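You operate a simulated robot arm through the tools that you are given. There is no shell and no other tool. Be economical: measure what you need, move in short steps, check, and stop when the job is done.

Carry out the task below with a simulated two-armed robot. There is one attempt and no reset: what you move stays moved.

Task
Shut the yellow cover; stamp the ball in the blue cup four strokes.
Fine: turn that cup under the foot; one run, the dial stays on 4, the ball stays in its cup; switch off at the end; leave the other balls.

Only the result counts: the job must be done as asked and must still hold three seconds after the hand-in. Knocking over, shifting, dropping, spilling or breaking anything else fails it. A push-on lid holds only when it is set on centred and level and pressed home; a screw cap is set on level and turned clockwise until tight.

Robot
Two 7-joint arms with fingered hands on one trunk, on a base that drives. Base frame: it is fixed to the floor where the robot stands at the start and does not move with it; the origin is under the middle of the robot, x ahead of it, y to its left, z up. Readings come in mm, rad, newtons and seconds.
The left shoulder is at the start at [59, 173, 1229], the right one opposite. With the tool pointing down near the work surface each hand reaches from about 100 to 700 mm from the robot's upright axis, wherever it stands, measured 20 degrees to its own side. Places, roughly: black-thread ball [500, 1250, 750]; green-thread ball [1000, 1000, 750]; purple-thread ball [1000, 1000, 750]; stamper start button [600, 200, 1100]; stamper switch [600, 0, 1100]; strokes dial [600, 200, 1200]; turntable of the stamper [500, 100, 800]; yellow cover of the stamper [500, 200, 900]. Payload 3.5 kg a hand.
Tool frame (each hand has its own): the origin (TCP) lies between the finger pads and is the grasp point; the fingertips stand 30 mm ahead of it; z points along the fingers, y is the line along which they close. Largest opening 104 mm; the body of the gripper starts 35 mm behind the TCP. The gripper is a hand of 3 fingers: y runs from the thumb to the fingers, the wrist lies at [-15, -104, -178] in the tool frame, and closing takes about 1.5 s.
Orientation is told as [roll, pitch, yaw] about the base's x, y, z axes, in that order, counted from this pose: with the fingers straight down and the wrist toward the robot, the tool's x, y and z point along [0, 1, 0], [1, 0, 0] and [0, 0, -1] of the base frame.

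Tools
- The arms move only by the tool move_arm. It takes "left_moves", "right_moves" or both (then of equal length, played together; a hand with none holds still); each is a list of rows, each a list of 7 numbers: the shift along the tool's x, y, z in units of 40 mm (1.0 is 40 mm), then the turn, a rotation vector about the tool's x, y, z in units of 5 degrees (1.0 is 5 degrees), then the closure, from 0 (fully open) to 1 (shut). In form: [[dx, dy, dz, wx, wy, wz, hand], ...]. A call has 1 to 10 rows; each row shifts and turns the commanded pose from where the row before left it, along the tool's axes as they then stand. A call with a number of a shift or a turn outside -1 to 1 is refused whole. Each row takes 0.2 s and may step no farther than 50 mm and 0.15 rad from the row before; otherwise, or with a gripper value out of range, the whole call is refused. A pose out of reach is approached as far as the arm can. The call stops where the force on the tool passes 90 N (or 10 N more than at its start, if that is more) or the arm is blocked; 0.2 s more then pass. Each finger travels about 72 mm/s and halts on what it meets, pressing with about 23 N; the grip force reading is that of the motor and also rises with nothing between the fingers. The clock runs only during rows and for 0.2 s after the last one: add rows that do not move to give the fingers time. The reply holds the time, the measured pose of the TCP, the force on the tool along the base axes, the opening and the grip force, in the units named above and with some noise, with the torque about the TCP (base axes, N m) and any sound that the robot's microphone picked up, and new pictures: "pictures" is both (left out), scene, wrist or none (wrist: the cameras of the hands that moved).
- Cameras (640 x 400 px; columns grow to the right, rows downward): "scene" is now at [131.6, 20.9, 1402]; the picture's right is [0.33, -0.94, 0.00], its down [-0.57, -0.20, -0.80] and it looks along [0.76, 0.26, -0.60] (base axes); focal length 214 px, centre (320, 200). "left" rides on the left gripper at [-64, -94, -117] in its tool frame; the picture's right is [-0.72, -0.33, 0.61], its down [0.64, -0.65, 0.40] and it looks along [0.27, 0.68, 0.68] (tool axes); focal length 238 px, centre (320, 200). "right" rides on the right gripper at [64, -94, -117] in its tool frame; the picture's right is [-0.72, 0.33, -0.61], its down [-0.64, -0.65, 0.40] and it looks along [-0.27, 0.68, 0.68] (tool axes); focal length 238 px, centre (320, 200). There is no depth. A picture from a camera that has moved, and an enlarged one, comes with that camera's place and axes in the base frame and with its lens. The place of the scene camera against the robot may be out by one fixed shift of up to 18 mm in any direction.
- lift_body(by): slides the trunk up (or, below 0, down) by that many mm; the arms and the scene camera ride with it, the base frame stays. It gives what a move gives, with no picture.
- roll_base(legs): drives the robot by 1 to 6 legs, each [ahead, left, turn to the left] in mm, mm and rad, along the robot's own axes; the way and the turn of a leg run together, so that a leg with both is an arc; at most 1500 mm and 3.142 rad a leg. The arms and the cameras ride along, it lands a little off, and it stops where it bumps. It gives what a move gives, and a new picture of the scene camera.
- set_grasp(shape, hand): the hand has 3 fingers and takes this shape, open, in about a second: jaw (thumb against the fingers, like two jaws); tri (thumb and two fingers); tip (a fingertip pinch); poke (one finger out to press); point (the index stretched); flat (the hand flat); cup (the hand cupped); fist (a fist). The gripper value then closes the fingers along that shape, each until it touches; the sizes above hold for jaw. It gives what a move gives, with no picture.
- head_to(pan, tilt): turns the head with the scene camera to pan (to the left, within 1.501 rad either way) and tilt (down, from -0.506 to 1.204), counted from straight ahead of the robot. It gives what a move gives, and a new picture of the scene camera.
- enlarge(camera, box): a new picture of the part [left, top, right, bottom] of that camera's present view, enlarged. No time passes.
- close_job(): hands the job in; it is judged then, once.

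Go step by step. Nothing tells you exact positions but the pictures and the camera data: compare them with the known pose of the tool, close in by small moves and look again before you grip or let go. The budget is 120 turns and 260 pictures, counting those below and the enlarged ones. Unless the task says otherwise, let go and move clear before handing in, and close with one line.

The tools are called after "Request:" by a JSON object that holds its "method" and its "body". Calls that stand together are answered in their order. move_arm: Moves the arms, as the interface text tells. Its arguments: {"type":"object","properties":{"left_moves":{"type":"array"},"right_moves":{"type":"array"},"pictures":{"type":"string","enum":["both","scene","wrist","none"]}},"required":[]} The other tools are called the same way: lift_body (by) slides the trunk up or down; set_grasp (shape, hand) gives the hand a shape; roll_base (legs) drives the base; head_to (pan, tilt) turns the head that bears the scene camera; enlarge (camera, box) takes an enlarged picture of a part of a camera's view; close_job () hands the job in.

At the start:

```text
t: 0.0
left_eef_pos: [447.2, 348.8, 1281.7]
left_orientation: [-0.001, -0.001, 0.0]
left_force: [-0.2, 0.3, 0.2]
left_wrist_torque: [0.0, 0.01, -0.05]
left_grip_width: 103.7
left_gripper_force: 0.1
left_shape: jaw
right_eef_pos: [564.6, -47.0, 1310.2]
right_orientation: [0.001, 0.002, -0.001]
right_force: [0.0, 0.0, -0.7]
right_wrist_torque: [0.0, 0.0, 0.0]
right_grip_width: 103.5
right_gripper_force: 0.0
right_shape: jaw
trunk travel left (down, up): [-325.0, 429.0]
robot x, y, heading: [2.8, 4.0, 0.002]
head pan, tilt: [0.335, 0.642]
```

scene: 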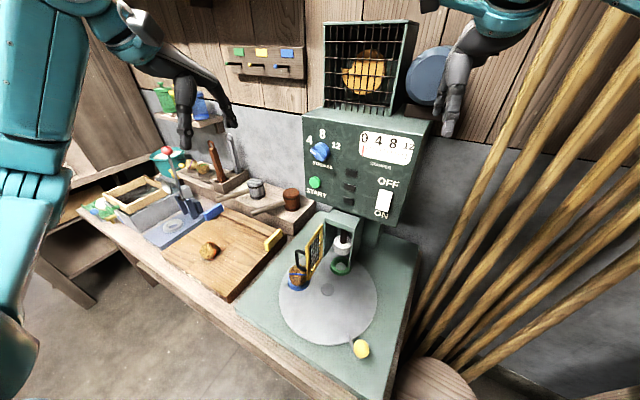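
right: 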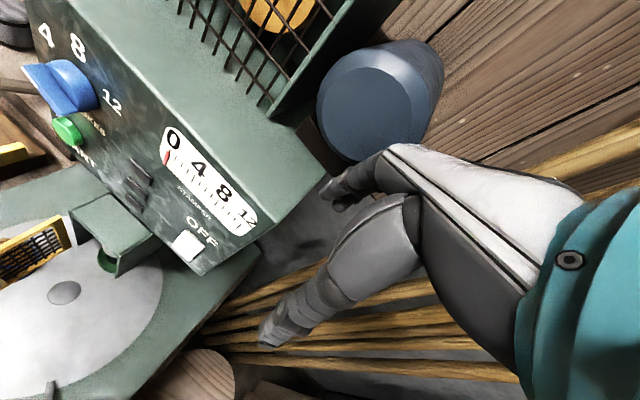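
left: 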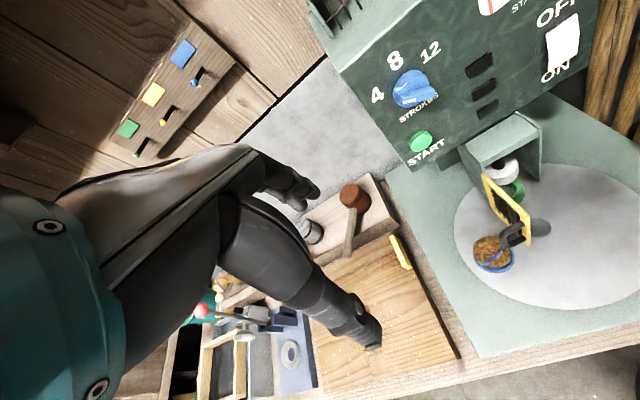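

I see the stamper with its dial, switch, turntable, and an open yellow mesh cover, with a green cup now under the foot and the blue cup at left. I look closer first.

Request:
{"method": "enlarge", "body": {"camera": "scene", "box": [260, 200, 420, 370]}}

Request:
{"method": "enlarge", "body": {"camera": "scene", "box": [290, 100, 450, 230]}}

Request:
{"method": "enlarge", "body": {"camera": "left", "box": [430, 100, 640, 310]}}

```text
2.35 times, centred on (340, 285) of scene
camera zoom: at [131.6, 20.9, 1402.0], right [0.33, -0.94, 0.0], down [-0.57, -0.2, -0.8], along [0.76, 0.26, -0.6], focal length 505 px, centre (273, 0)
```

zoom: 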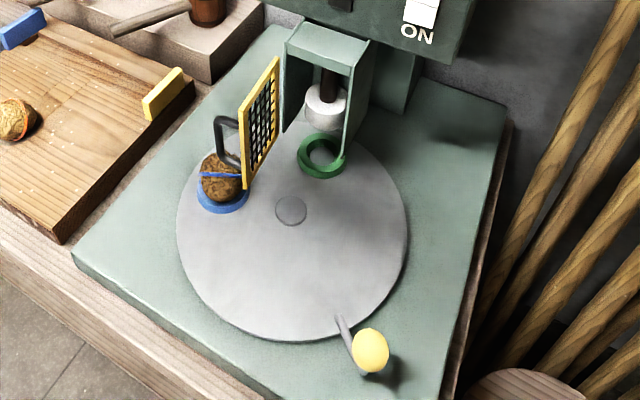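

```text
3.08 times, centred on (370, 165) of scene
camera zoom: at [131.6, 20.9, 1402.0], right [0.33, -0.94, 0.0], down [-0.57, -0.2, -0.8], along [0.76, 0.26, -0.6], focal length 660 px, centre (166, 308)
```

zoom: 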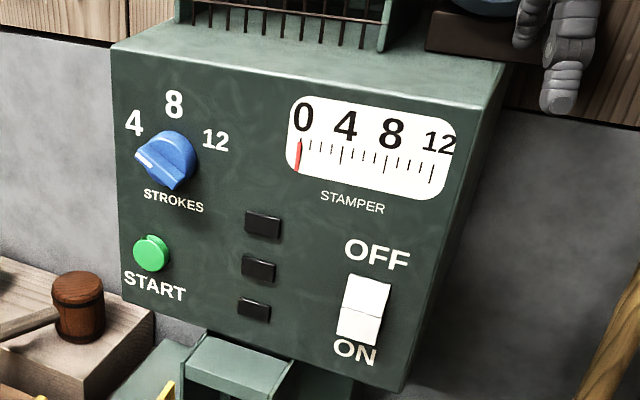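

```text
1.90 times, centred on (535, 205) of left
camera zoom: at [352.1, 285.2, 1398.0], right [-0.33, -0.72, -0.61], down [-0.65, 0.64, -0.4], along [0.68, 0.27, -0.68], focal length 454 px, centre (-90, 190)
```

zoom: 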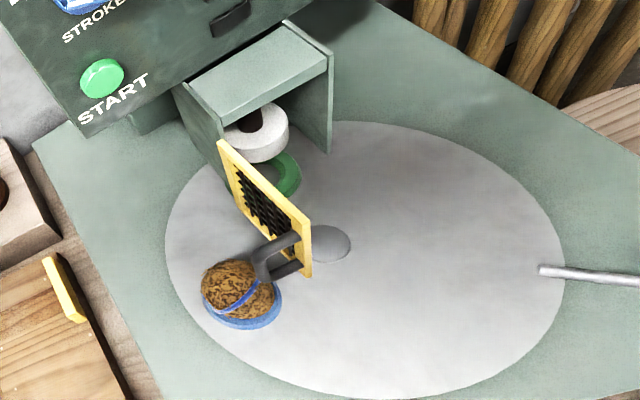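

Request:
{"method": "enlarge", "body": {"camera": "right", "box": [0, 20, 280, 290]}}

Request:
{"method": "enlarge", "body": {"camera": "left", "box": [350, 0, 610, 180]}}

Request:
{"method": "move_arm", "body": {"left_moves": [[-1, 0, 1, 0, 0, 0, 0], [-1, 0, 1, 0, 0, 0, 0], [-0.5, -1, 1, 0, 0, 0, 0], [0, -1, 1, 0, 0, 0, 0], [0, -0.5, 1, 0, 0, 0, 0], [0, 0, 1, 0, 0, 0, 0], [0, 0, 1, 0, 0, 0, 0]], "pictures": "both"}}

```text
1.48 times, centred on (140, 155) of right
camera zoom: at [471.5, 17.1, 1427.5], right [0.33, -0.72, 0.61], down [-0.65, -0.64, -0.4], along [0.68, -0.27, -0.68], focal length 353 px, centre (587, 267)
```

zoom: 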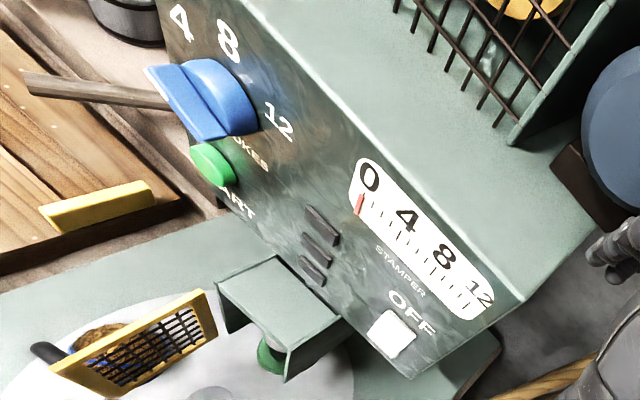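

```text
2.22 times, centred on (480, 90) of left
camera zoom: at [352.1, 285.2, 1398.0], right [-0.33, -0.72, -0.61], down [-0.65, 0.64, -0.4], along [0.68, 0.27, -0.68], focal length 530 px, centre (-36, 444)
```

zoom: 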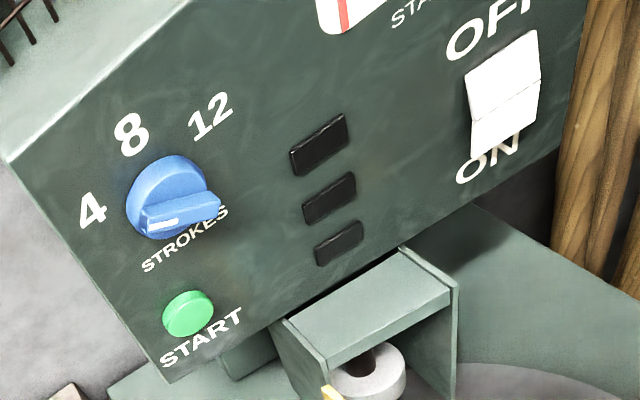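

```text
refused: row 1 steps farther than a row can; nothing moved
```

The dial ridge seems to point to 4; I'll verify it closer. I now bring the left hand down for a near view of the turntable.

Request:
{"method": "move_arm", "body": {"left_moves": [[-0.8, 0, 0.9, 0, 0, 0, 0], [-0.8, 0, 0.9, 0, 0, 0, 0], [-0.8, 0, 0.9, 0, 0, 0, 0], [-0.8, -0.3, 0.8, 0, 0, 0, 0], [-0.8, -0.4, 0.8, 0, 0, 0, 0], [0, -0.7, 0.9, 0, 0, 0, 0], [0, -0.7, 0.9, 0, 0, 0, 0], [0, -0.5, 1, 0, 0, 0, 0]], "pictures": "both"}}

```text
t: 1.8
left_eef_pos: [385.9, 178.0, 991.9]
left_orientation: [-0.001, 0.002, 0.002]
left_force: [0.7, -0.6, -0.8]
left_wrist_torque: [0.0, 0.03, 0.0]
left_grip_width: 104.1
left_gripper_force: 0.0
left_shape: jaw
left hand out of reach, approached as far as the arm can: row 7, 8
right_eef_pos: [565.6, -45.7, 1308.9]
right_orientation: [0.0, 0.0, -0.001]
right_force: [-0.9, 0.5, -0.8]
right_wrist_torque: [-0.02, -0.04, -0.02]
right_grip_width: 103.5
right_gripper_force: 0.1
right_shape: jaw
trunk travel left (down, up): [-325.0, 429.0]
robot x, y, heading: [0.0, -2.2, 0.001]
head pan, tilt: [0.335, 0.642]
camera scene: at [131.0, 21.5, 1402.1], right [0.33, -0.94, 0.0], down [-0.57, -0.2, -0.8], along [0.76, 0.26, -0.6], focal length 214 px, centre (320, 200)
camera left: at [291.1, 115.3, 1108.6], right [-0.33, -0.72, -0.61], down [-0.65, 0.64, -0.41], along [0.68, 0.27, -0.68], focal length 238 px, centre (320, 200)
```

scene: 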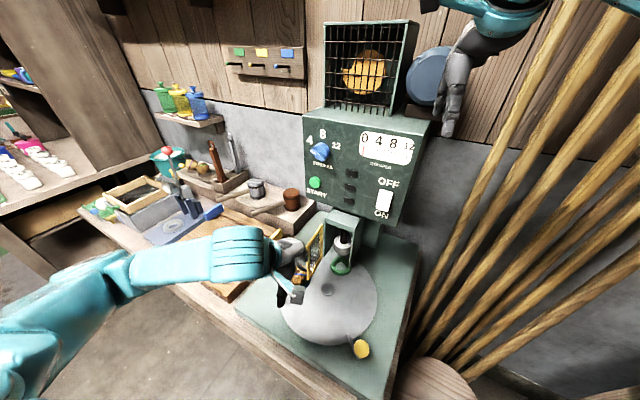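
left: 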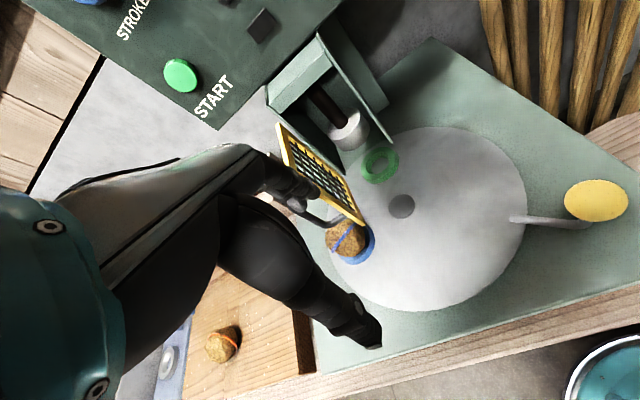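

Triangulating the two left-camera views: disc centre ≈ (496,130,775), blue cup ≈ (500,230,797), yellow knob ≈ (350,4,835). The cover's lower edge is ≈ 840, so the ball passes beneath it. I back the base off so the knob's whole arc is within reach.

Request:
{"method": "roll_base", "body": {"legs": [[-150, 0, 0]]}}

```text
t: 3.2
left_eef_pos: [237.6, 177.8, 992.6]
left_orientation: [0.001, -0.001, 0.001]
left_force: [0.3, -0.1, -0.5]
left_wrist_torque: [-0.03, -0.01, -0.01]
left_grip_width: 103.7
left_gripper_force: 0.0
left_shape: jaw
right_eef_pos: [416.4, -46.8, 1310.0]
right_orientation: [0.001, -0.001, 0.0]
right_force: [0.1, 0.0, -0.2]
right_wrist_torque: [0.0, -0.03, 0.01]
right_grip_width: 103.2
right_gripper_force: 0.0
right_shape: jaw
trunk travel left (down, up): [-325.0, 429.0]
robot x, y, heading: [-150.0, 1.5, -0.002]
head pan, tilt: [0.335, 0.642]
camera scene: at [-17.7, 20.9, 1402.1], right [0.33, -0.94, 0.0], down [-0.57, -0.2, -0.8], along [0.76, 0.26, -0.6], focal length 214 px, centre (320, 200)
```

scene: 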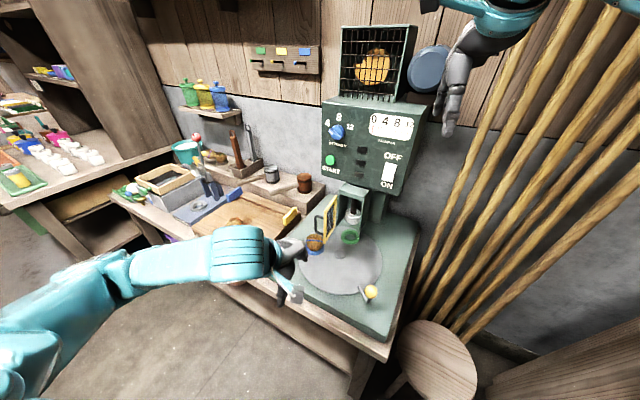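

Next I move the left hand to hover above the knob.

Request:
{"method": "move_arm", "body": {"left_moves": [[-0.87, 0.56, 0.2, 0, 0, 0, 0], [-0.87, 0.56, 0.2, 0, 0, 0, 0], [-0.87, 0.56, 0.2, 0, 0, 0, 0], [-0.87, 0.56, 0.2, 0, 0, 0, 0], [-0.87, 0.56, 0.2, 0, 0, 0, 0]], "pictures": "both"}}

```text
t: 4.4
left_eef_pos: [351.1, 2.3, 951.3]
left_orientation: [0.002, 0.002, -0.002]
left_force: [0.5, -0.1, -1.0]
left_wrist_torque: [-0.03, 0.0, -0.04]
left_grip_width: 103.7
left_gripper_force: 0.0
left_shape: jaw
right_eef_pos: [417.2, -47.6, 1308.7]
right_orientation: [0.002, -0.001, -0.002]
right_force: [0.6, 0.0, -0.3]
right_wrist_torque: [-0.01, 0.02, 0.0]
right_grip_width: 103.6
right_gripper_force: 0.1
right_shape: jaw
trunk travel left (down, up): [-325.0, 429.0]
robot x, y, heading: [-149.4, 3.5, 0.002]
head pan, tilt: [0.335, 0.642]
camera scene: at [-16.2, 20.0, 1402.0], right [0.33, -0.94, 0.0], down [-0.57, -0.2, -0.8], along [0.76, 0.26, -0.6], focal length 214 px, centre (320, 200)
camera left: at [255.5, -59.8, 1068.3], right [-0.33, -0.72, -0.61], down [-0.65, 0.64, -0.4], along [0.68, 0.27, -0.68], focal length 238 px, centre (320, 200)
```

scene: 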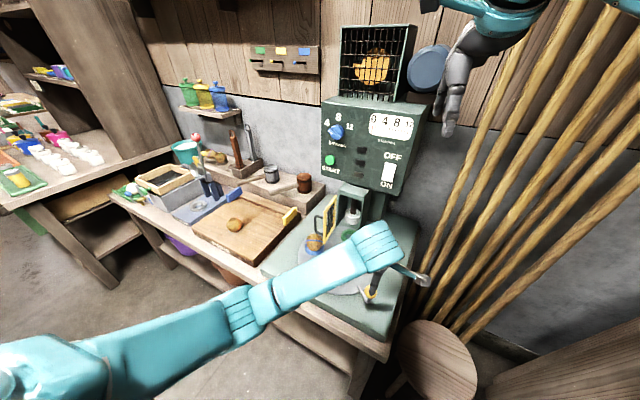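
left: 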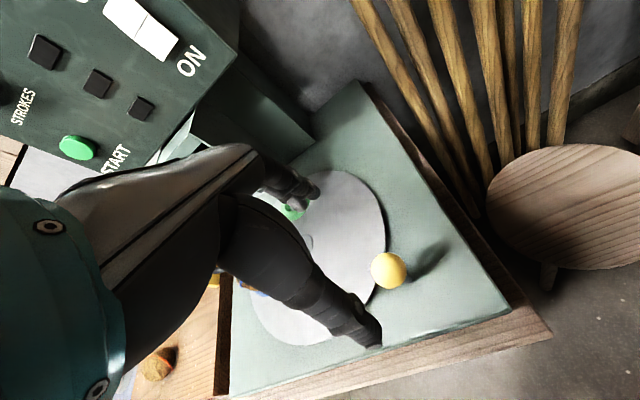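

The knob is confirmed at about (350,1,835), 36 mm across. I descend and close.

Request:
{"method": "move_arm", "body": {"left_moves": [[0, 0, 1, 0, 0, 0, 0], [0, 0, 1, 0, 0, 0, 0], [-0.03, 0, 0.85, 0, 0, 0, 0], [0, 0, 0, 0, 0, 0, 0.5], [0, 0, 0, 0, 0, 0, 0.9], [0, 0, 0, 0, 0, 0, 0.9], [0, 0, 0, 0, 0, 0, 0.9], [0, 0, 0, 0, 0, 0, 0.9], [0, 0, 0, 0, 0, 0, 0.9]], "pictures": "both"}}

```text
t: 6.4
left_eef_pos: [349.1, 3.9, 837.7]
left_orientation: [0.002, 0.002, 0.004]
left_force: [1.3, 1.7, -9.4]
left_wrist_torque: [0.01, -0.05, 0.01]
left_grip_width: 21.5
left_gripper_force: 23.5
left_shape: jaw
right_eef_pos: [419.5, -46.1, 1308.9]
right_orientation: [0.002, 0.0, -0.001]
right_force: [0.4, 0.0, 0.2]
right_wrist_torque: [0.0, 0.03, -0.02]
right_grip_width: 103.5
right_gripper_force: 0.2
right_shape: jaw
trunk travel left (down, up): [-325.0, 429.0]
robot x, y, heading: [-149.4, -2.0, -0.001]
head pan, tilt: [0.335, 0.642]
camera scene: at [-15.7, 21.0, 1401.8], right [0.33, -0.94, 0.0], down [-0.57, -0.2, -0.8], along [0.76, 0.26, -0.6], focal length 214 px, centre (320, 200)
camera left: at [255.7, -59.2, 954.3], right [-0.33, -0.72, -0.61], down [-0.66, 0.64, -0.4], along [0.68, 0.27, -0.68], focal length 238 px, centre (320, 200)
```

scene: 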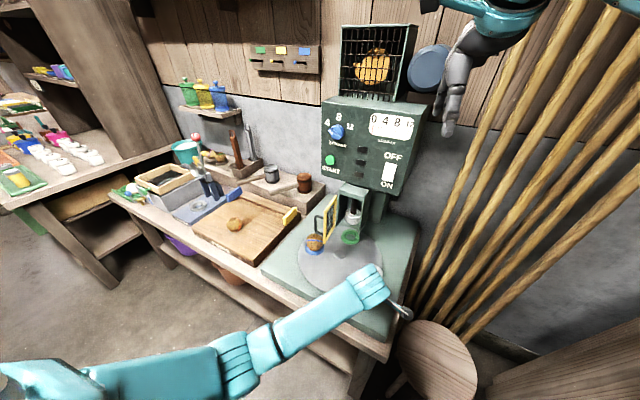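
left: 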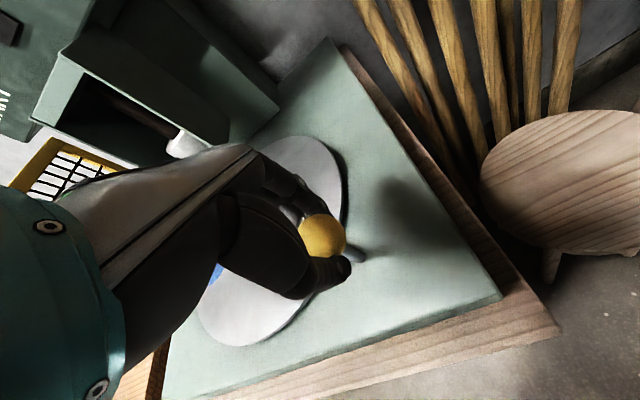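

The hand holds the knob. I turn it 15° clockwise along the arc and check.

Request:
{"method": "move_arm", "body": {"left_moves": [[0.33, -0.265, 0, 0, 0, 0, 0.9], [0.3525, -0.2375, 0, 0, 0, 0, 0.9], [0.3725, -0.205, 0, 0, 0, 0, 0.9], [0, 0, 0, 0, 0, 0, 0.9]], "pictures": "both"}}

```text
t: 7.4
left_eef_pos: [322.0, 45.6, 837.1]
left_orientation: [0.001, 0.004, 0.001]
left_force: [2.8, 1.0, -13.4]
left_wrist_torque: [-0.09, -0.04, -0.19]
left_grip_width: 20.8
left_gripper_force: 23.3
left_shape: jaw
right_eef_pos: [419.0, -47.3, 1309.3]
right_orientation: [-0.002, 0.002, 0.0]
right_force: [0.4, -0.4, 0.5]
right_wrist_torque: [-0.01, -0.01, 0.03]
right_grip_width: 103.3
right_gripper_force: 0.0
right_shape: jaw
trunk travel left (down, up): [-325.0, 429.0]
robot x, y, heading: [-151.2, 0.4, -0.003]
head pan, tilt: [0.335, 0.642]
camera scene: at [-15.3, 20.8, 1401.8], right [0.33, -0.94, 0.0], down [-0.57, -0.2, -0.8], along [0.76, 0.26, -0.6], focal length 214 px, centre (320, 200)
camera left: at [227.8, -17.3, 954.0], right [-0.33, -0.72, -0.61], down [-0.65, 0.64, -0.4], along [0.68, 0.27, -0.68], focal length 238 px, centre (320, 200)
```

scene: 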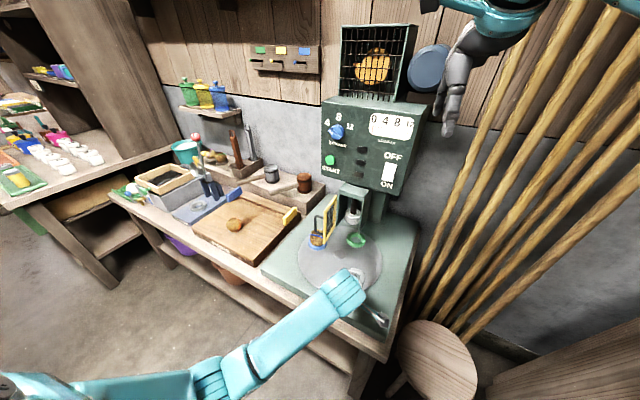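
left: 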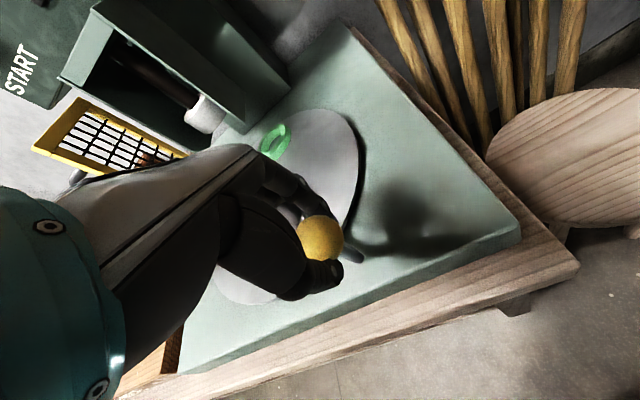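

The disc follows. I continue along the arc.

Request:
{"method": "move_arm", "body": {"left_moves": [[0.3875, -0.1725, 0, 0, 0, 0, 0.9], [0.4, -0.135, 0, 0, 0, 0, 0.9], [0.4125, -0.1025, 0, 0, 0, 0, 0.9], [0.42, -0.065, 0, 0, 0, 0, 0.9], [0.4225, -0.0275, 0, 0, 0, 0, 0.9], [0.425, 0.0075, 0, 0, 0, 0, 0.9], [0.4225, 0.045, 0, 0, 0, 0, 0.9], [0.415, 0.0825, 0, 0, 0, 0, 0.9]], "pictures": "both"}}

```text
t: 9.2
left_eef_pos: [307.9, 177.0, 834.6]
left_orientation: [0.0, 0.006, 0.0]
left_force: [8.1, -4.9, -24.6]
left_wrist_torque: [-0.37, -0.06, -0.65]
left_grip_width: 17.7
left_gripper_force: 23.4
left_shape: jaw
right_eef_pos: [420.3, -46.4, 1308.7]
right_orientation: [0.0, 0.003, 0.0]
right_force: [-0.5, -1.0, 0.8]
right_wrist_torque: [-0.02, -0.01, -0.02]
right_grip_width: 103.6
right_gripper_force: 0.0
right_shape: jaw
trunk travel left (down, up): [-325.0, 429.0]
robot x, y, heading: [-153.8, -1.6, -0.002]
head pan, tilt: [0.335, 0.642]
camera scene: at [-13.7, 21.3, 1401.6], right [0.33, -0.94, 0.0], down [-0.57, -0.2, -0.8], along [0.75, 0.26, -0.6], focal length 214 px, centre (320, 200)
camera left: at [214.0, 114.4, 953.2], right [-0.33, -0.72, -0.61], down [-0.65, 0.64, -0.4], along [0.68, 0.27, -0.68], focal length 238 px, centre (320, 200)
```

scene: 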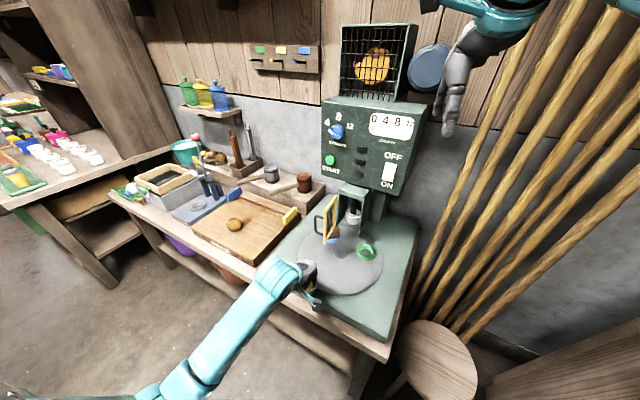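
left: 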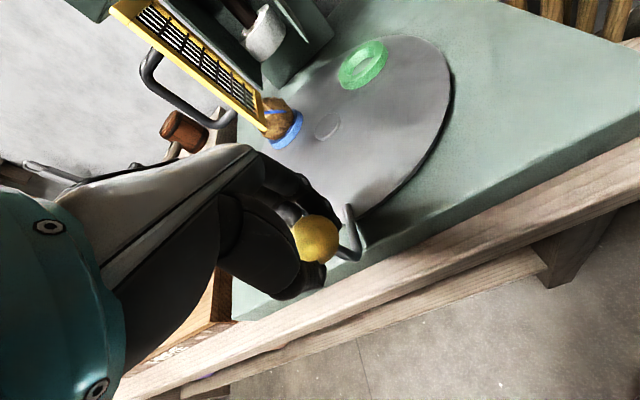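

Request:
{"method": "move_arm", "body": {"left_moves": [[0.4075, 0.1175, -0.05, 0, 0, 0, 0.9], [0.395, 0.1525, -0.05, 0, 0, 0, 0.9], [0.3825, 0.1875, -0.05, 0, 0, 0, 0.9], [0.3625, 0.22, 0, 0, 0, 0, 0.9], [0.3425, 0.25, 0, 0, 0, 0, 0.9]], "pictures": "both"}}

```text
t: 10.4
left_eef_pos: [345.5, 254.0, 839.4]
left_orientation: [-0.002, 0.01, 0.0]
left_force: [9.8, -10.9, -37.6]
left_wrist_torque: [-0.13, 0.36, -0.43]
left_grip_width: 18.8
left_gripper_force: 23.2
left_shape: jaw
right_eef_pos: [419.8, -46.2, 1307.6]
right_orientation: [-0.001, 0.003, 0.0]
right_force: [-0.1, 0.0, -0.4]
right_wrist_torque: [-0.01, -0.04, 0.02]
right_grip_width: 103.7
right_gripper_force: 0.0
right_shape: jaw
trunk travel left (down, up): [-325.0, 429.0]
robot x, y, heading: [-149.2, 4.9, 0.002]
head pan, tilt: [0.335, 0.642]
camera scene: at [-12.3, 21.6, 1401.5], right [0.33, -0.94, 0.0], down [-0.57, -0.2, -0.8], along [0.75, 0.26, -0.6], focal length 214 px, centre (320, 200)
camera left: at [251.8, 190.3, 957.3], right [-0.33, -0.72, -0.61], down [-0.66, 0.64, -0.4], along [0.68, 0.27, -0.69], focal length 238 px, centre (320, 200)
```

scene: 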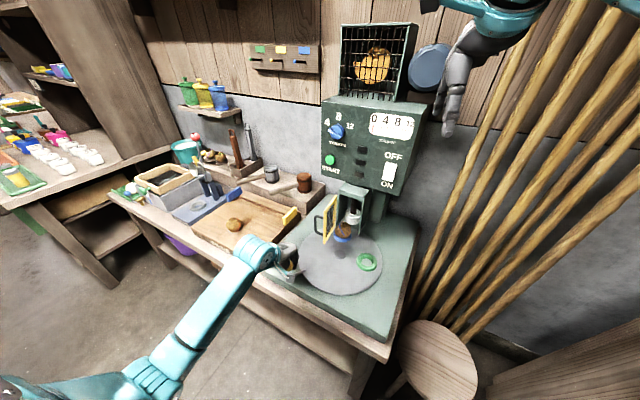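
left: 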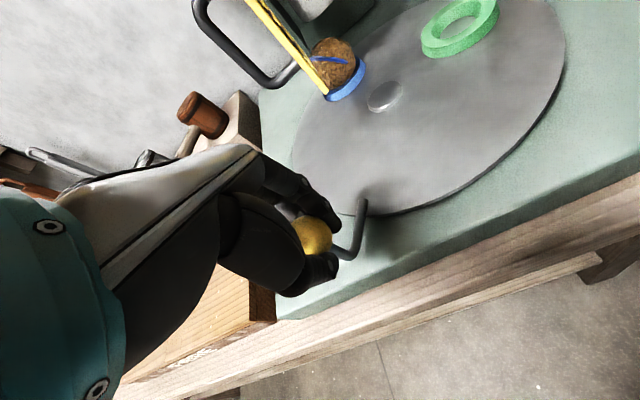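

The grip is pulling below the knob's equator, so I regrip a little higher.

Request:
{"method": "move_arm", "body": {"left_moves": [[0, 0, 0, 0, 0, 0, 0.4], [0, 0, 0, 0, 0, 0, 0.4], [0, 0, 0, 0, 0, 0, 0.4], [0, 0, -0.3, 0, 0, 0, 0.4], [0, 0, 0, 0, 0, 0, 0.4]], "pictures": "wrist"}}

Request:
{"method": "enlarge", "body": {"camera": "scene", "box": [270, 180, 430, 300]}}

```text
t: 11.6
left_eef_pos: [344.0, 252.5, 856.4]
left_orientation: [0.0, 0.0, 0.002]
left_force: [0.2, -0.6, 0.3]
left_wrist_torque: [0.01, -0.03, 0.0]
left_grip_width: 62.0
left_gripper_force: 0.1
left_shape: jaw
right_eef_pos: [417.7, -44.8, 1310.3]
right_orientation: [-0.001, 0.001, -0.001]
right_force: [0.3, 0.6, 0.1]
right_wrist_torque: [0.02, -0.02, 0.0]
right_grip_width: 103.8
right_gripper_force: 0.0
right_shape: jaw
trunk travel left (down, up): [-325.0, 429.0]
robot x, y, heading: [-149.0, -0.7, 0.004]
head pan, tilt: [0.335, 0.642]
camera left: at [249.8, 190.1, 973.4], right [-0.33, -0.72, -0.61], down [-0.65, 0.64, -0.4], along [0.68, 0.27, -0.68], focal length 238 px, centre (320, 200)
```

left: 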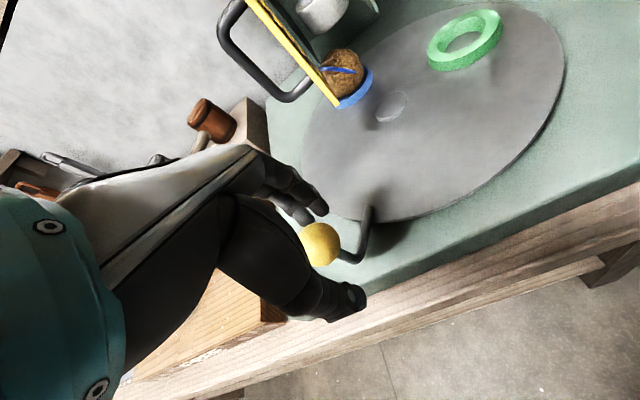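

```text
3.33 times, centred on (350, 240) of scene
camera zoom: at [-16.5, 20.9, 1402.0], right [0.33, -0.94, 0.0], down [-0.57, -0.2, -0.8], along [0.76, 0.26, -0.6], focal length 715 px, centre (220, 67)
```

zoom: 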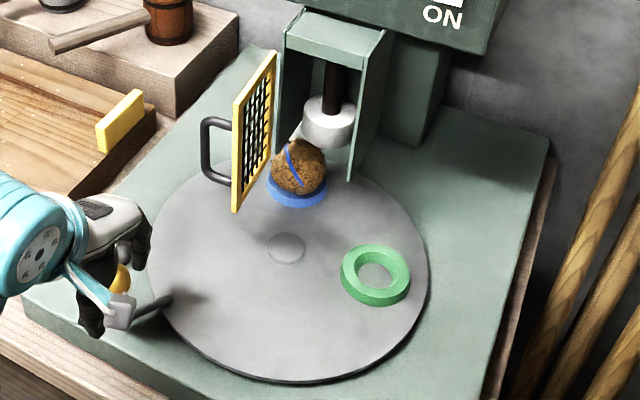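

Blue still needs roughly 20° more. I recentre on the knob, grip and turn 14°.

Request:
{"method": "move_arm", "body": {"left_moves": [[0.17, 0.15, 0.2, 0, 0, 0, 0.4], [0, 0, 0, 0, 0, 0, 0.9], [0, 0, 0, 0, 0, 0, 0.9], [0, 0, 0, 0, 0, 0, 0.9], [0, 0, 0, 0, 0, 0, 0.9], [0.31, 0.29, 0, 0, 0, 0, 0.9], [0.28, 0.32, 0, 0, 0, 0, 0.9], [0.2, 0.27, 0, 0, 0, 0, 0.9], [0, 0, 0, 0, 0, 0, 0.9]], "pictures": "wrist"}}

Request:
{"method": "enlarge", "body": {"camera": "scene", "box": [270, 180, 430, 300]}}

```text
t: 13.6
left_eef_pos: [386.2, 291.2, 848.0]
left_orientation: [0.0, 0.002, -0.001]
left_force: [5.8, -11.6, -5.6]
left_wrist_torque: [-0.26, -0.18, -0.36]
left_grip_width: 28.0
left_gripper_force: 22.7
left_shape: jaw
right_eef_pos: [418.0, -47.1, 1307.6]
right_orientation: [0.002, 0.002, 0.0]
right_force: [0.2, -0.4, 0.7]
right_wrist_torque: [0.02, 0.0, 0.0]
right_grip_width: 103.6
right_gripper_force: 0.0
right_shape: jaw
trunk travel left (down, up): [-325.0, 429.0]
robot x, y, heading: [-144.5, -0.8, 0.001]
head pan, tilt: [0.335, 0.642]
camera left: at [291.6, 227.4, 964.8], right [-0.33, -0.72, -0.61], down [-0.65, 0.64, -0.4], along [0.68, 0.27, -0.68], focal length 238 px, centre (320, 200)
```

left: 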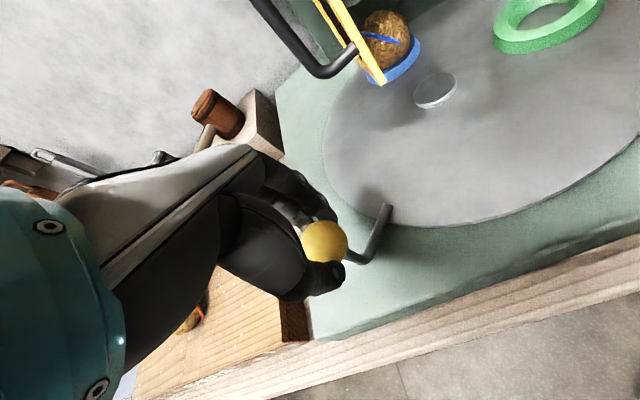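

```text
3.33 times, centred on (350, 240) of scene
camera zoom: at [-15.3, 19.7, 1401.8], right [0.33, -0.94, 0.0], down [-0.57, -0.2, -0.8], along [0.76, 0.26, -0.6], focal length 715 px, centre (220, 67)
```

zoom: 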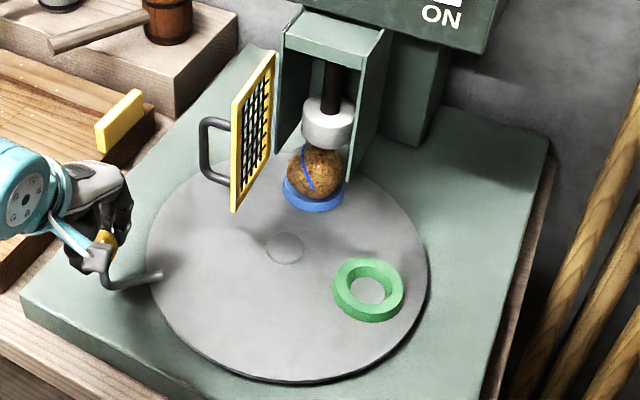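

Cup alignment against the foot axis calls for about 5° more.

Request:
{"method": "move_arm", "body": {"left_moves": [[0.12, 0.18, 0, 0, 0, 0, 0.9], [0.105, 0.18, 0, 0, 0, 0, 0.9], [0, 0, 0, 0, 0, 0, 0.9]], "pictures": "none"}}

Request:
{"method": "enlarge", "body": {"camera": "scene", "box": [310, 180, 390, 250]}}

```text
t: 14.4
left_eef_pos: [400.8, 298.4, 847.4]
left_orientation: [0.0, 0.002, 0.0]
left_force: [5.0, -13.7, -7.3]
left_wrist_torque: [-0.36, -0.18, -0.47]
left_grip_width: 27.8
left_gripper_force: 23.2
left_shape: jaw
right_eef_pos: [418.9, -47.5, 1307.5]
right_orientation: [0.003, 0.001, -0.001]
right_force: [-0.2, 0.5, 0.5]
right_wrist_torque: [-0.01, 0.0, 0.0]
right_grip_width: 103.7
right_gripper_force: 0.0
right_shape: jaw
trunk travel left (down, up): [-325.0, 429.0]
robot x, y, heading: [-146.2, 0.6, -0.002]
head pan, tilt: [0.335, 0.642]
```

```text
5.71 times, centred on (350, 215) of scene
camera zoom: at [-15.2, 19.8, 1401.8], right [0.33, -0.94, 0.0], down [-0.57, -0.2, -0.8], along [0.76, 0.26, -0.6], focal length 1226 px, centre (149, 114)
```

zoom: 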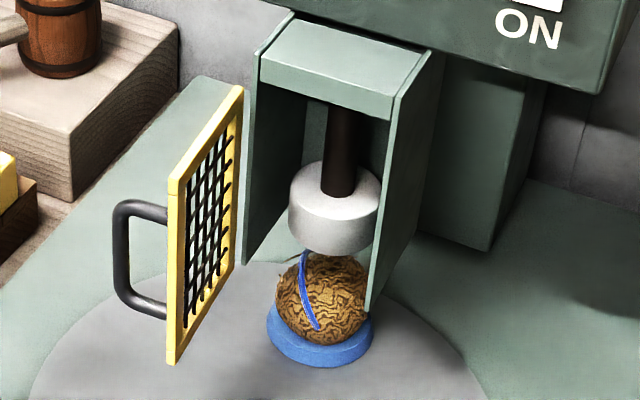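

The cup now lines up with the foot. I release the knob and rise clear, then recheck.

Request:
{"method": "move_arm", "body": {"left_moves": [[0, 0, 0, 0, 0, 0, 0.4], [0, 0, 0, 0, 0, 0, 0.3], [0, 0, 0, 0, 0, 0, 0.3], [0, 0, -0.8, 0, 0, 0, 0.3], [0, 0, -1, 0, 0, 0, 0.3], [0, -0.5, -1, 0, 0, 0, 0.3], [-0.9, -0.5, -0.5, 0, 0, 0, 0.3], [-0.9, -0.5, 0, 0, 0, 0, 0.3], [-0.9, -0.5, 0, 0, 0, 0, 0.3]], "pictures": "wrist"}}

Request:
{"method": "enlarge", "body": {"camera": "scene", "box": [310, 180, 390, 250]}}

```text
t: 16.4
left_eef_pos: [319.5, 191.8, 980.0]
left_orientation: [0.0, 0.0, 0.002]
left_force: [0.7, -0.2, -0.8]
left_wrist_torque: [0.02, -0.01, 0.02]
left_grip_width: 72.6
left_gripper_force: 0.0
left_shape: jaw
right_eef_pos: [417.3, -48.6, 1310.2]
right_orientation: [0.001, 0.0, 0.0]
right_force: [-0.3, 0.4, 0.0]
right_wrist_torque: [0.0, 0.01, 0.0]
right_grip_width: 103.5
right_gripper_force: 0.0
right_shape: jaw
trunk travel left (down, up): [-325.0, 429.0]
robot x, y, heading: [-147.3, -1.5, -0.003]
head pan, tilt: [0.335, 0.642]
camera left: at [224.7, 128.2, 1097.4], right [-0.33, -0.72, -0.61], down [-0.65, 0.64, -0.4], along [0.68, 0.27, -0.68], focal length 238 px, centre (320, 200)
```

left: 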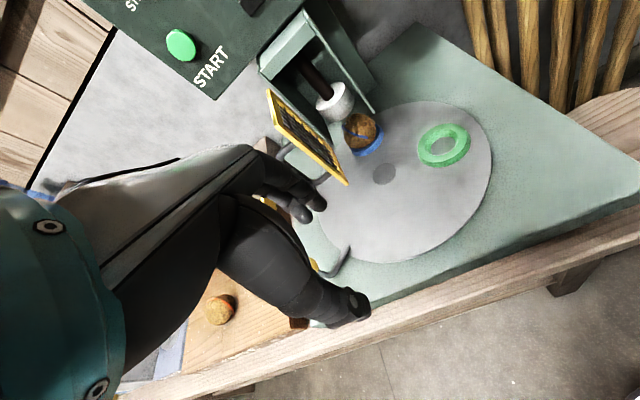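

```text
5.71 times, centred on (350, 215) of scene
camera zoom: at [-16.6, 20.1, 1402.0], right [0.33, -0.94, 0.0], down [-0.57, -0.2, -0.8], along [0.76, 0.26, -0.6], focal length 1226 px, centre (149, 114)
```

zoom: 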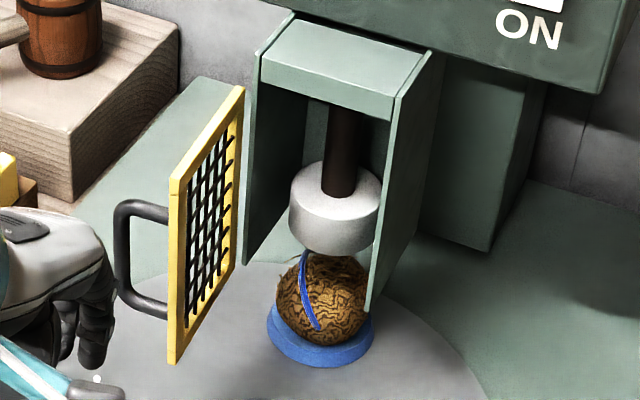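

Request:
{"method": "enlarge", "body": {"camera": "left", "box": [290, 60, 410, 180]}}

```text
3.33 times, centred on (350, 120) of left
camera zoom: at [224.7, 128.2, 1097.4], right [-0.33, -0.72, -0.61], down [-0.65, 0.64, -0.4], along [0.68, 0.27, -0.68], focal length 794 px, centre (220, 467)
```

zoom: 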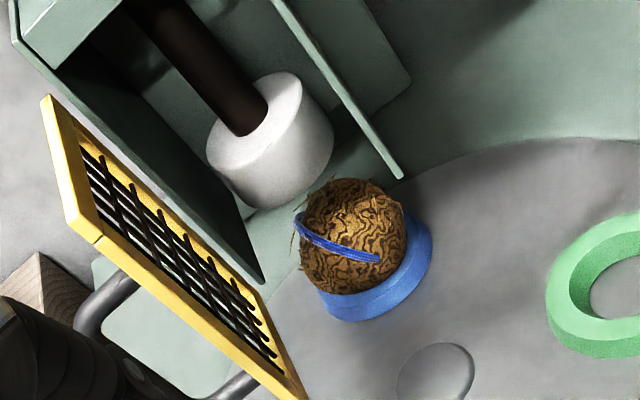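

Both views agree: the ball sits exactly beneath the foot. Next is the cover, with its hinge about (564,162), free edge about (475,179) and handle bar about (503,219). I close the hand, swing it left, and drive a little forward for reach.

Request:
{"method": "move_arm", "body": {"left_moves": [[0.8, 0, -0.8, 0, 0, 0, 1], [0.8, 0, 0, 0, 0, 0, 1], [0.8, 0, 0, 0, 0, 0, 1], [0.3, 0, 0, 0, 0, 0, 1], [0, 0, 0, 0, 0, 0, 1]], "pictures": "none"}}

Request:
{"method": "roll_base", "body": {"legs": [[80, 0, 0]]}}

```text
t: 17.6
left_eef_pos: [320.6, 301.0, 1011.7]
left_orientation: [0.0, 0.0, -0.001]
left_force: [0.6, 0.2, -0.2]
left_wrist_torque: [0.03, 0.0, -0.01]
left_grip_width: 0.2
left_gripper_force: 22.9
left_shape: jaw
right_eef_pos: [417.8, -46.8, 1310.5]
right_orientation: [0.0, 0.0, 0.001]
right_force: [-0.2, -0.7, -1.3]
right_wrist_torque: [0.01, 0.04, -0.03]
right_grip_width: 103.7
right_gripper_force: 0.1
right_shape: jaw
trunk travel left (down, up): [-325.0, 429.0]
robot x, y, heading: [-148.9, 0.8, 0.0]
head pan, tilt: [0.335, 0.642]
```

```text
t: 18.6
left_eef_pos: [400.1, 300.6, 1012.2]
left_orientation: [0.002, 0.001, 0.001]
left_force: [0.1, -0.3, -0.1]
left_wrist_torque: [0.0, 0.05, 0.02]
left_grip_width: 0.0
left_gripper_force: 22.8
left_shape: jaw
right_eef_pos: [497.1, -45.9, 1309.7]
right_orientation: [0.0, 0.001, 0.0]
right_force: [0.3, 0.6, 0.4]
right_wrist_torque: [0.01, 0.01, -0.02]
right_grip_width: 103.8
right_gripper_force: 0.0
right_shape: jaw
trunk travel left (down, up): [-325.0, 429.0]
robot x, y, heading: [-70.8, -2.4, -0.003]
head pan, tilt: [0.335, 0.642]
camera scene: at [63.5, 21.0, 1401.9], right [0.33, -0.94, 0.0], down [-0.57, -0.2, -0.8], along [0.76, 0.26, -0.6], focal length 214 px, centre (320, 200)
```

scene: 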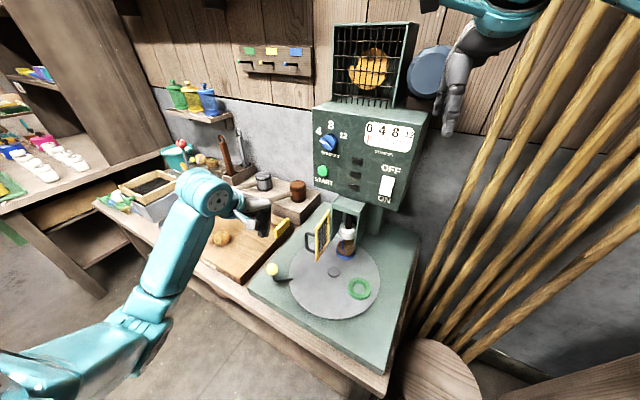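

Request:
{"method": "move_arm", "body": {"left_moves": [[0, 0.9, 0, 0, 0, 0, 1], [0, 0.9, 0, 0, 0, 0, 1], [0, 0.8, 0.4, 0, 0, 0, 1], [0, 0, 0.8, 0, 0, 0, 1], [0, 0, 0.7, 0, 0, 0, 1]], "pictures": "both"}}

Request:
{"method": "enlarge", "body": {"camera": "scene", "box": [230, 170, 390, 290]}}

```text
t: 19.8
left_eef_pos: [503.6, 301.2, 934.9]
left_orientation: [0.0, 0.0, 0.002]
left_force: [-0.4, 0.2, -0.2]
left_wrist_torque: [0.01, -0.01, -0.03]
left_grip_width: 0.3
left_gripper_force: 22.8
left_shape: jaw
right_eef_pos: [497.4, -46.1, 1310.2]
right_orientation: [-0.001, 0.001, -0.001]
right_force: [-0.6, -0.2, -0.1]
right_wrist_torque: [0.0, -0.01, 0.02]
right_grip_width: 103.6
right_gripper_force: 0.0
right_shape: jaw
trunk travel left (down, up): [-325.0, 429.0]
robot x, y, heading: [-70.7, -0.0, 0.002]
head pan, tilt: [0.335, 0.642]
camera scene: at [62.7, 21.0, 1402.0], right [0.33, -0.94, 0.0], down [-0.57, -0.2, -0.8], along [0.76, 0.26, -0.6], focal length 214 px, centre (320, 200)
camera left: at [408.7, 237.8, 1051.9], right [-0.33, -0.72, -0.61], down [-0.65, 0.64, -0.4], along [0.68, 0.27, -0.68], focal length 238 px, centre (320, 200)
```

scene: 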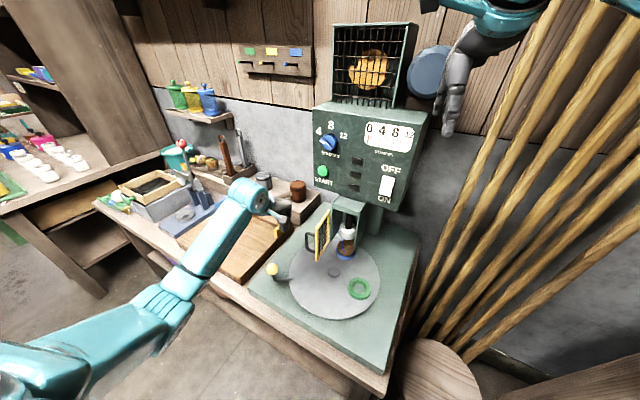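
left: 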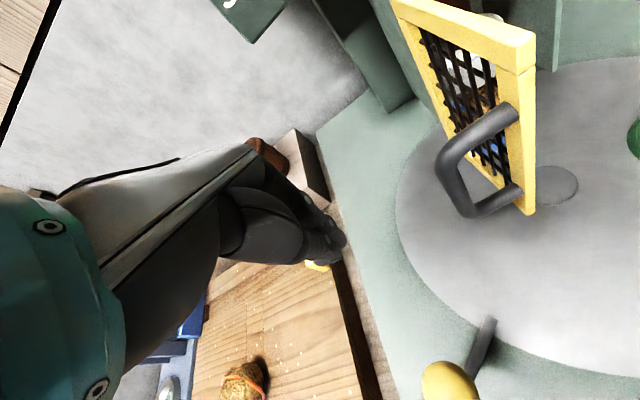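

```text
3.33 times, centred on (310, 230) of scene
camera zoom: at [62.7, 21.0, 1402.0], right [0.33, -0.94, 0.0], down [-0.57, -0.2, -0.8], along [0.76, 0.26, -0.6], focal length 715 px, centre (353, 100)
```

zoom: 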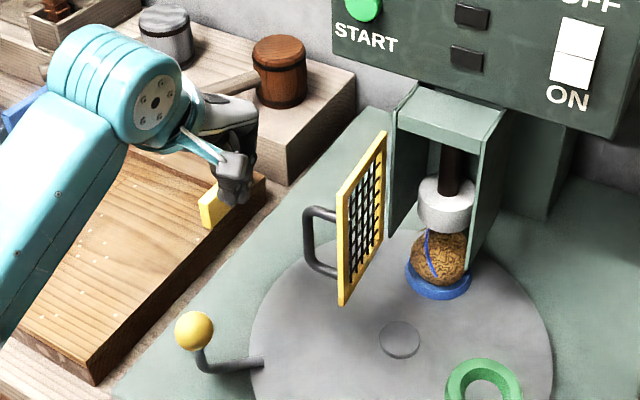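

Handle bar is at about (480,212), z 872–949. I approach it from the left and push to the right along its arc.

Request:
{"method": "move_arm", "body": {"left_moves": [[-0.78, -0.32, 0, 0, 0, 0, 1], [-0.62, -0.3, 0, 0, 0, 0, 1], [-0.4, -0.1, 0, 0, 0, 0, 1], [-0.4, -0.1, 0, 0, 0, 0, 1]], "pictures": "both"}}

```text
t: 20.8
left_eef_pos: [470.0, 213.8, 935.4]
left_orientation: [0.001, 0.002, 0.001]
left_force: [0.0, 0.5, -0.2]
left_wrist_torque: [0.03, -0.02, 0.02]
left_grip_width: 0.2
left_gripper_force: 23.1
left_shape: jaw
right_eef_pos: [495.7, -47.3, 1309.0]
right_orientation: [0.0, 0.0, 0.001]
right_force: [-0.3, 0.4, 0.2]
right_wrist_torque: [0.03, -0.02, 0.01]
right_grip_width: 103.5
right_gripper_force: 0.0
right_shape: jaw
trunk travel left (down, up): [-325.0, 429.0]
robot x, y, heading: [-68.2, -0.5, 0.003]
head pan, tilt: [0.335, 0.642]
camera scene: at [62.5, 20.8, 1402.0], right [0.33, -0.94, 0.0], down [-0.57, -0.2, -0.8], along [0.76, 0.26, -0.6], focal length 214 px, centre (320, 200)
camera left: at [375.6, 149.9, 1052.4], right [-0.33, -0.72, -0.61], down [-0.65, 0.64, -0.4], along [0.68, 0.27, -0.68], focal length 238 px, centre (320, 200)
```

scene: 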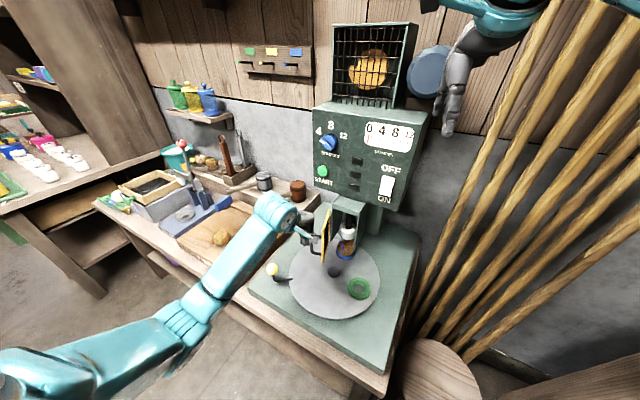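
left: 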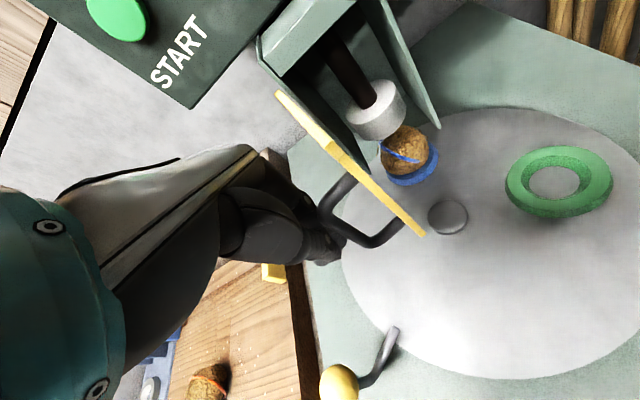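

Request:
{"method": "move_arm", "body": {"left_moves": [[-0.35, -0.07, 0, 0, 0, 0, 1], [-0.35, -0.05, 0, 0, 0, 0, 1], [-0.35, 0, 0, 0, 0, 0, 1], [-0.35, 0.05, 0, 0, 0, 0, 1]], "pictures": "both"}}

```text
t: 21.8
left_eef_pos: [466.6, 157.0, 934.5]
left_orientation: [0.0, 0.0, 0.002]
left_force: [-0.3, -1.2, 0.2]
left_wrist_torque: [0.01, -0.03, -0.02]
left_grip_width: 0.1
left_gripper_force: 22.9
left_shape: jaw
right_eef_pos: [497.5, -46.3, 1310.2]
right_orientation: [-0.001, 0.0, 0.0]
right_force: [-0.3, -0.5, 0.0]
right_wrist_torque: [-0.04, -0.02, 0.0]
right_grip_width: 103.6
right_gripper_force: 0.0
right_shape: jaw
trunk travel left (down, up): [-325.0, 429.0]
robot x, y, heading: [-71.0, 0.0, 0.0]
head pan, tilt: [0.335, 0.642]
camera scene: at [62.5, 20.8, 1402.0], right [0.33, -0.94, 0.0], down [-0.57, -0.2, -0.8], along [0.76, 0.26, -0.6], focal length 214 px, centre (320, 200)
camera left: at [373.1, 93.6, 1051.8], right [-0.33, -0.72, -0.61], down [-0.65, 0.64, -0.4], along [0.68, 0.27, -0.68], focal length 238 px, centre (320, 200)
```

scene: 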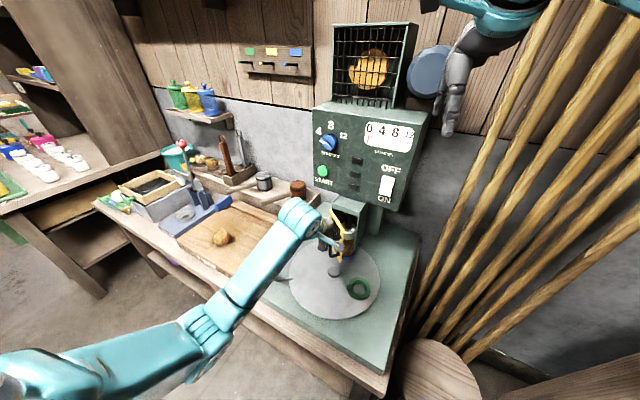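
left: 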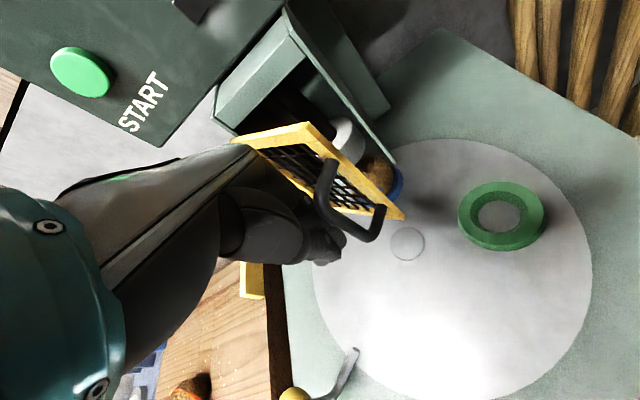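

Request:
{"method": "move_arm", "body": {"left_moves": [[-0.35, 0.12, 0, 0, 0, 0, 1], [-0.32, 0.2, 0, 0, 0, 0, 1], [-0.28, 0.25, 0, 0, 0, 0, 1]], "pictures": "both"}}

```text
t: 22.6
left_eef_pos: [490.2, 118.7, 934.5]
left_orientation: [0.0, 0.0, 0.002]
left_force: [0.5, -0.1, -0.4]
left_wrist_torque: [0.01, -0.03, 0.01]
left_grip_width: 0.2
left_gripper_force: 22.9
left_shape: jaw
right_eef_pos: [496.8, -47.2, 1309.4]
right_orientation: [0.0, -0.001, -0.001]
right_force: [-0.3, 0.1, 0.3]
right_wrist_torque: [0.01, 0.02, 0.01]
right_grip_width: 103.7
right_gripper_force: 0.0
right_shape: jaw
trunk travel left (down, up): [-325.0, 429.0]
robot x, y, heading: [-66.8, -0.0, -0.001]
head pan, tilt: [0.335, 0.642]
camera scene: at [62.7, 20.7, 1402.0], right [0.33, -0.94, 0.0], down [-0.57, -0.2, -0.8], along [0.76, 0.26, -0.6], focal length 214 px, centre (320, 200)
camera left: at [396.5, 55.5, 1051.8], right [-0.33, -0.72, -0.61], down [-0.65, 0.64, -0.4], along [0.68, 0.27, -0.68], focal length 238 px, centre (320, 200)
```

scene: 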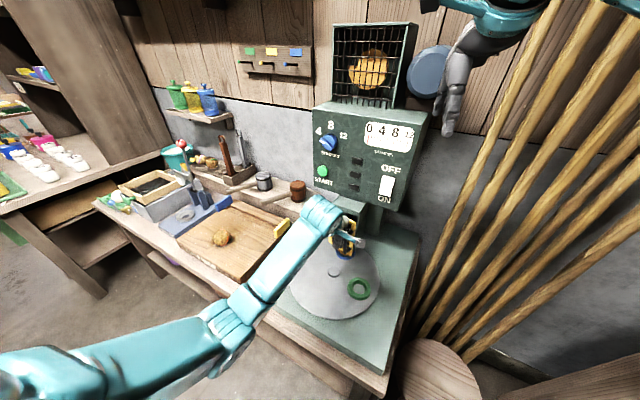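
left: 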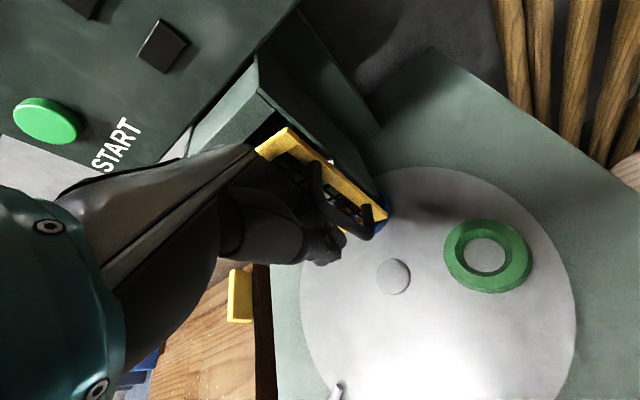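

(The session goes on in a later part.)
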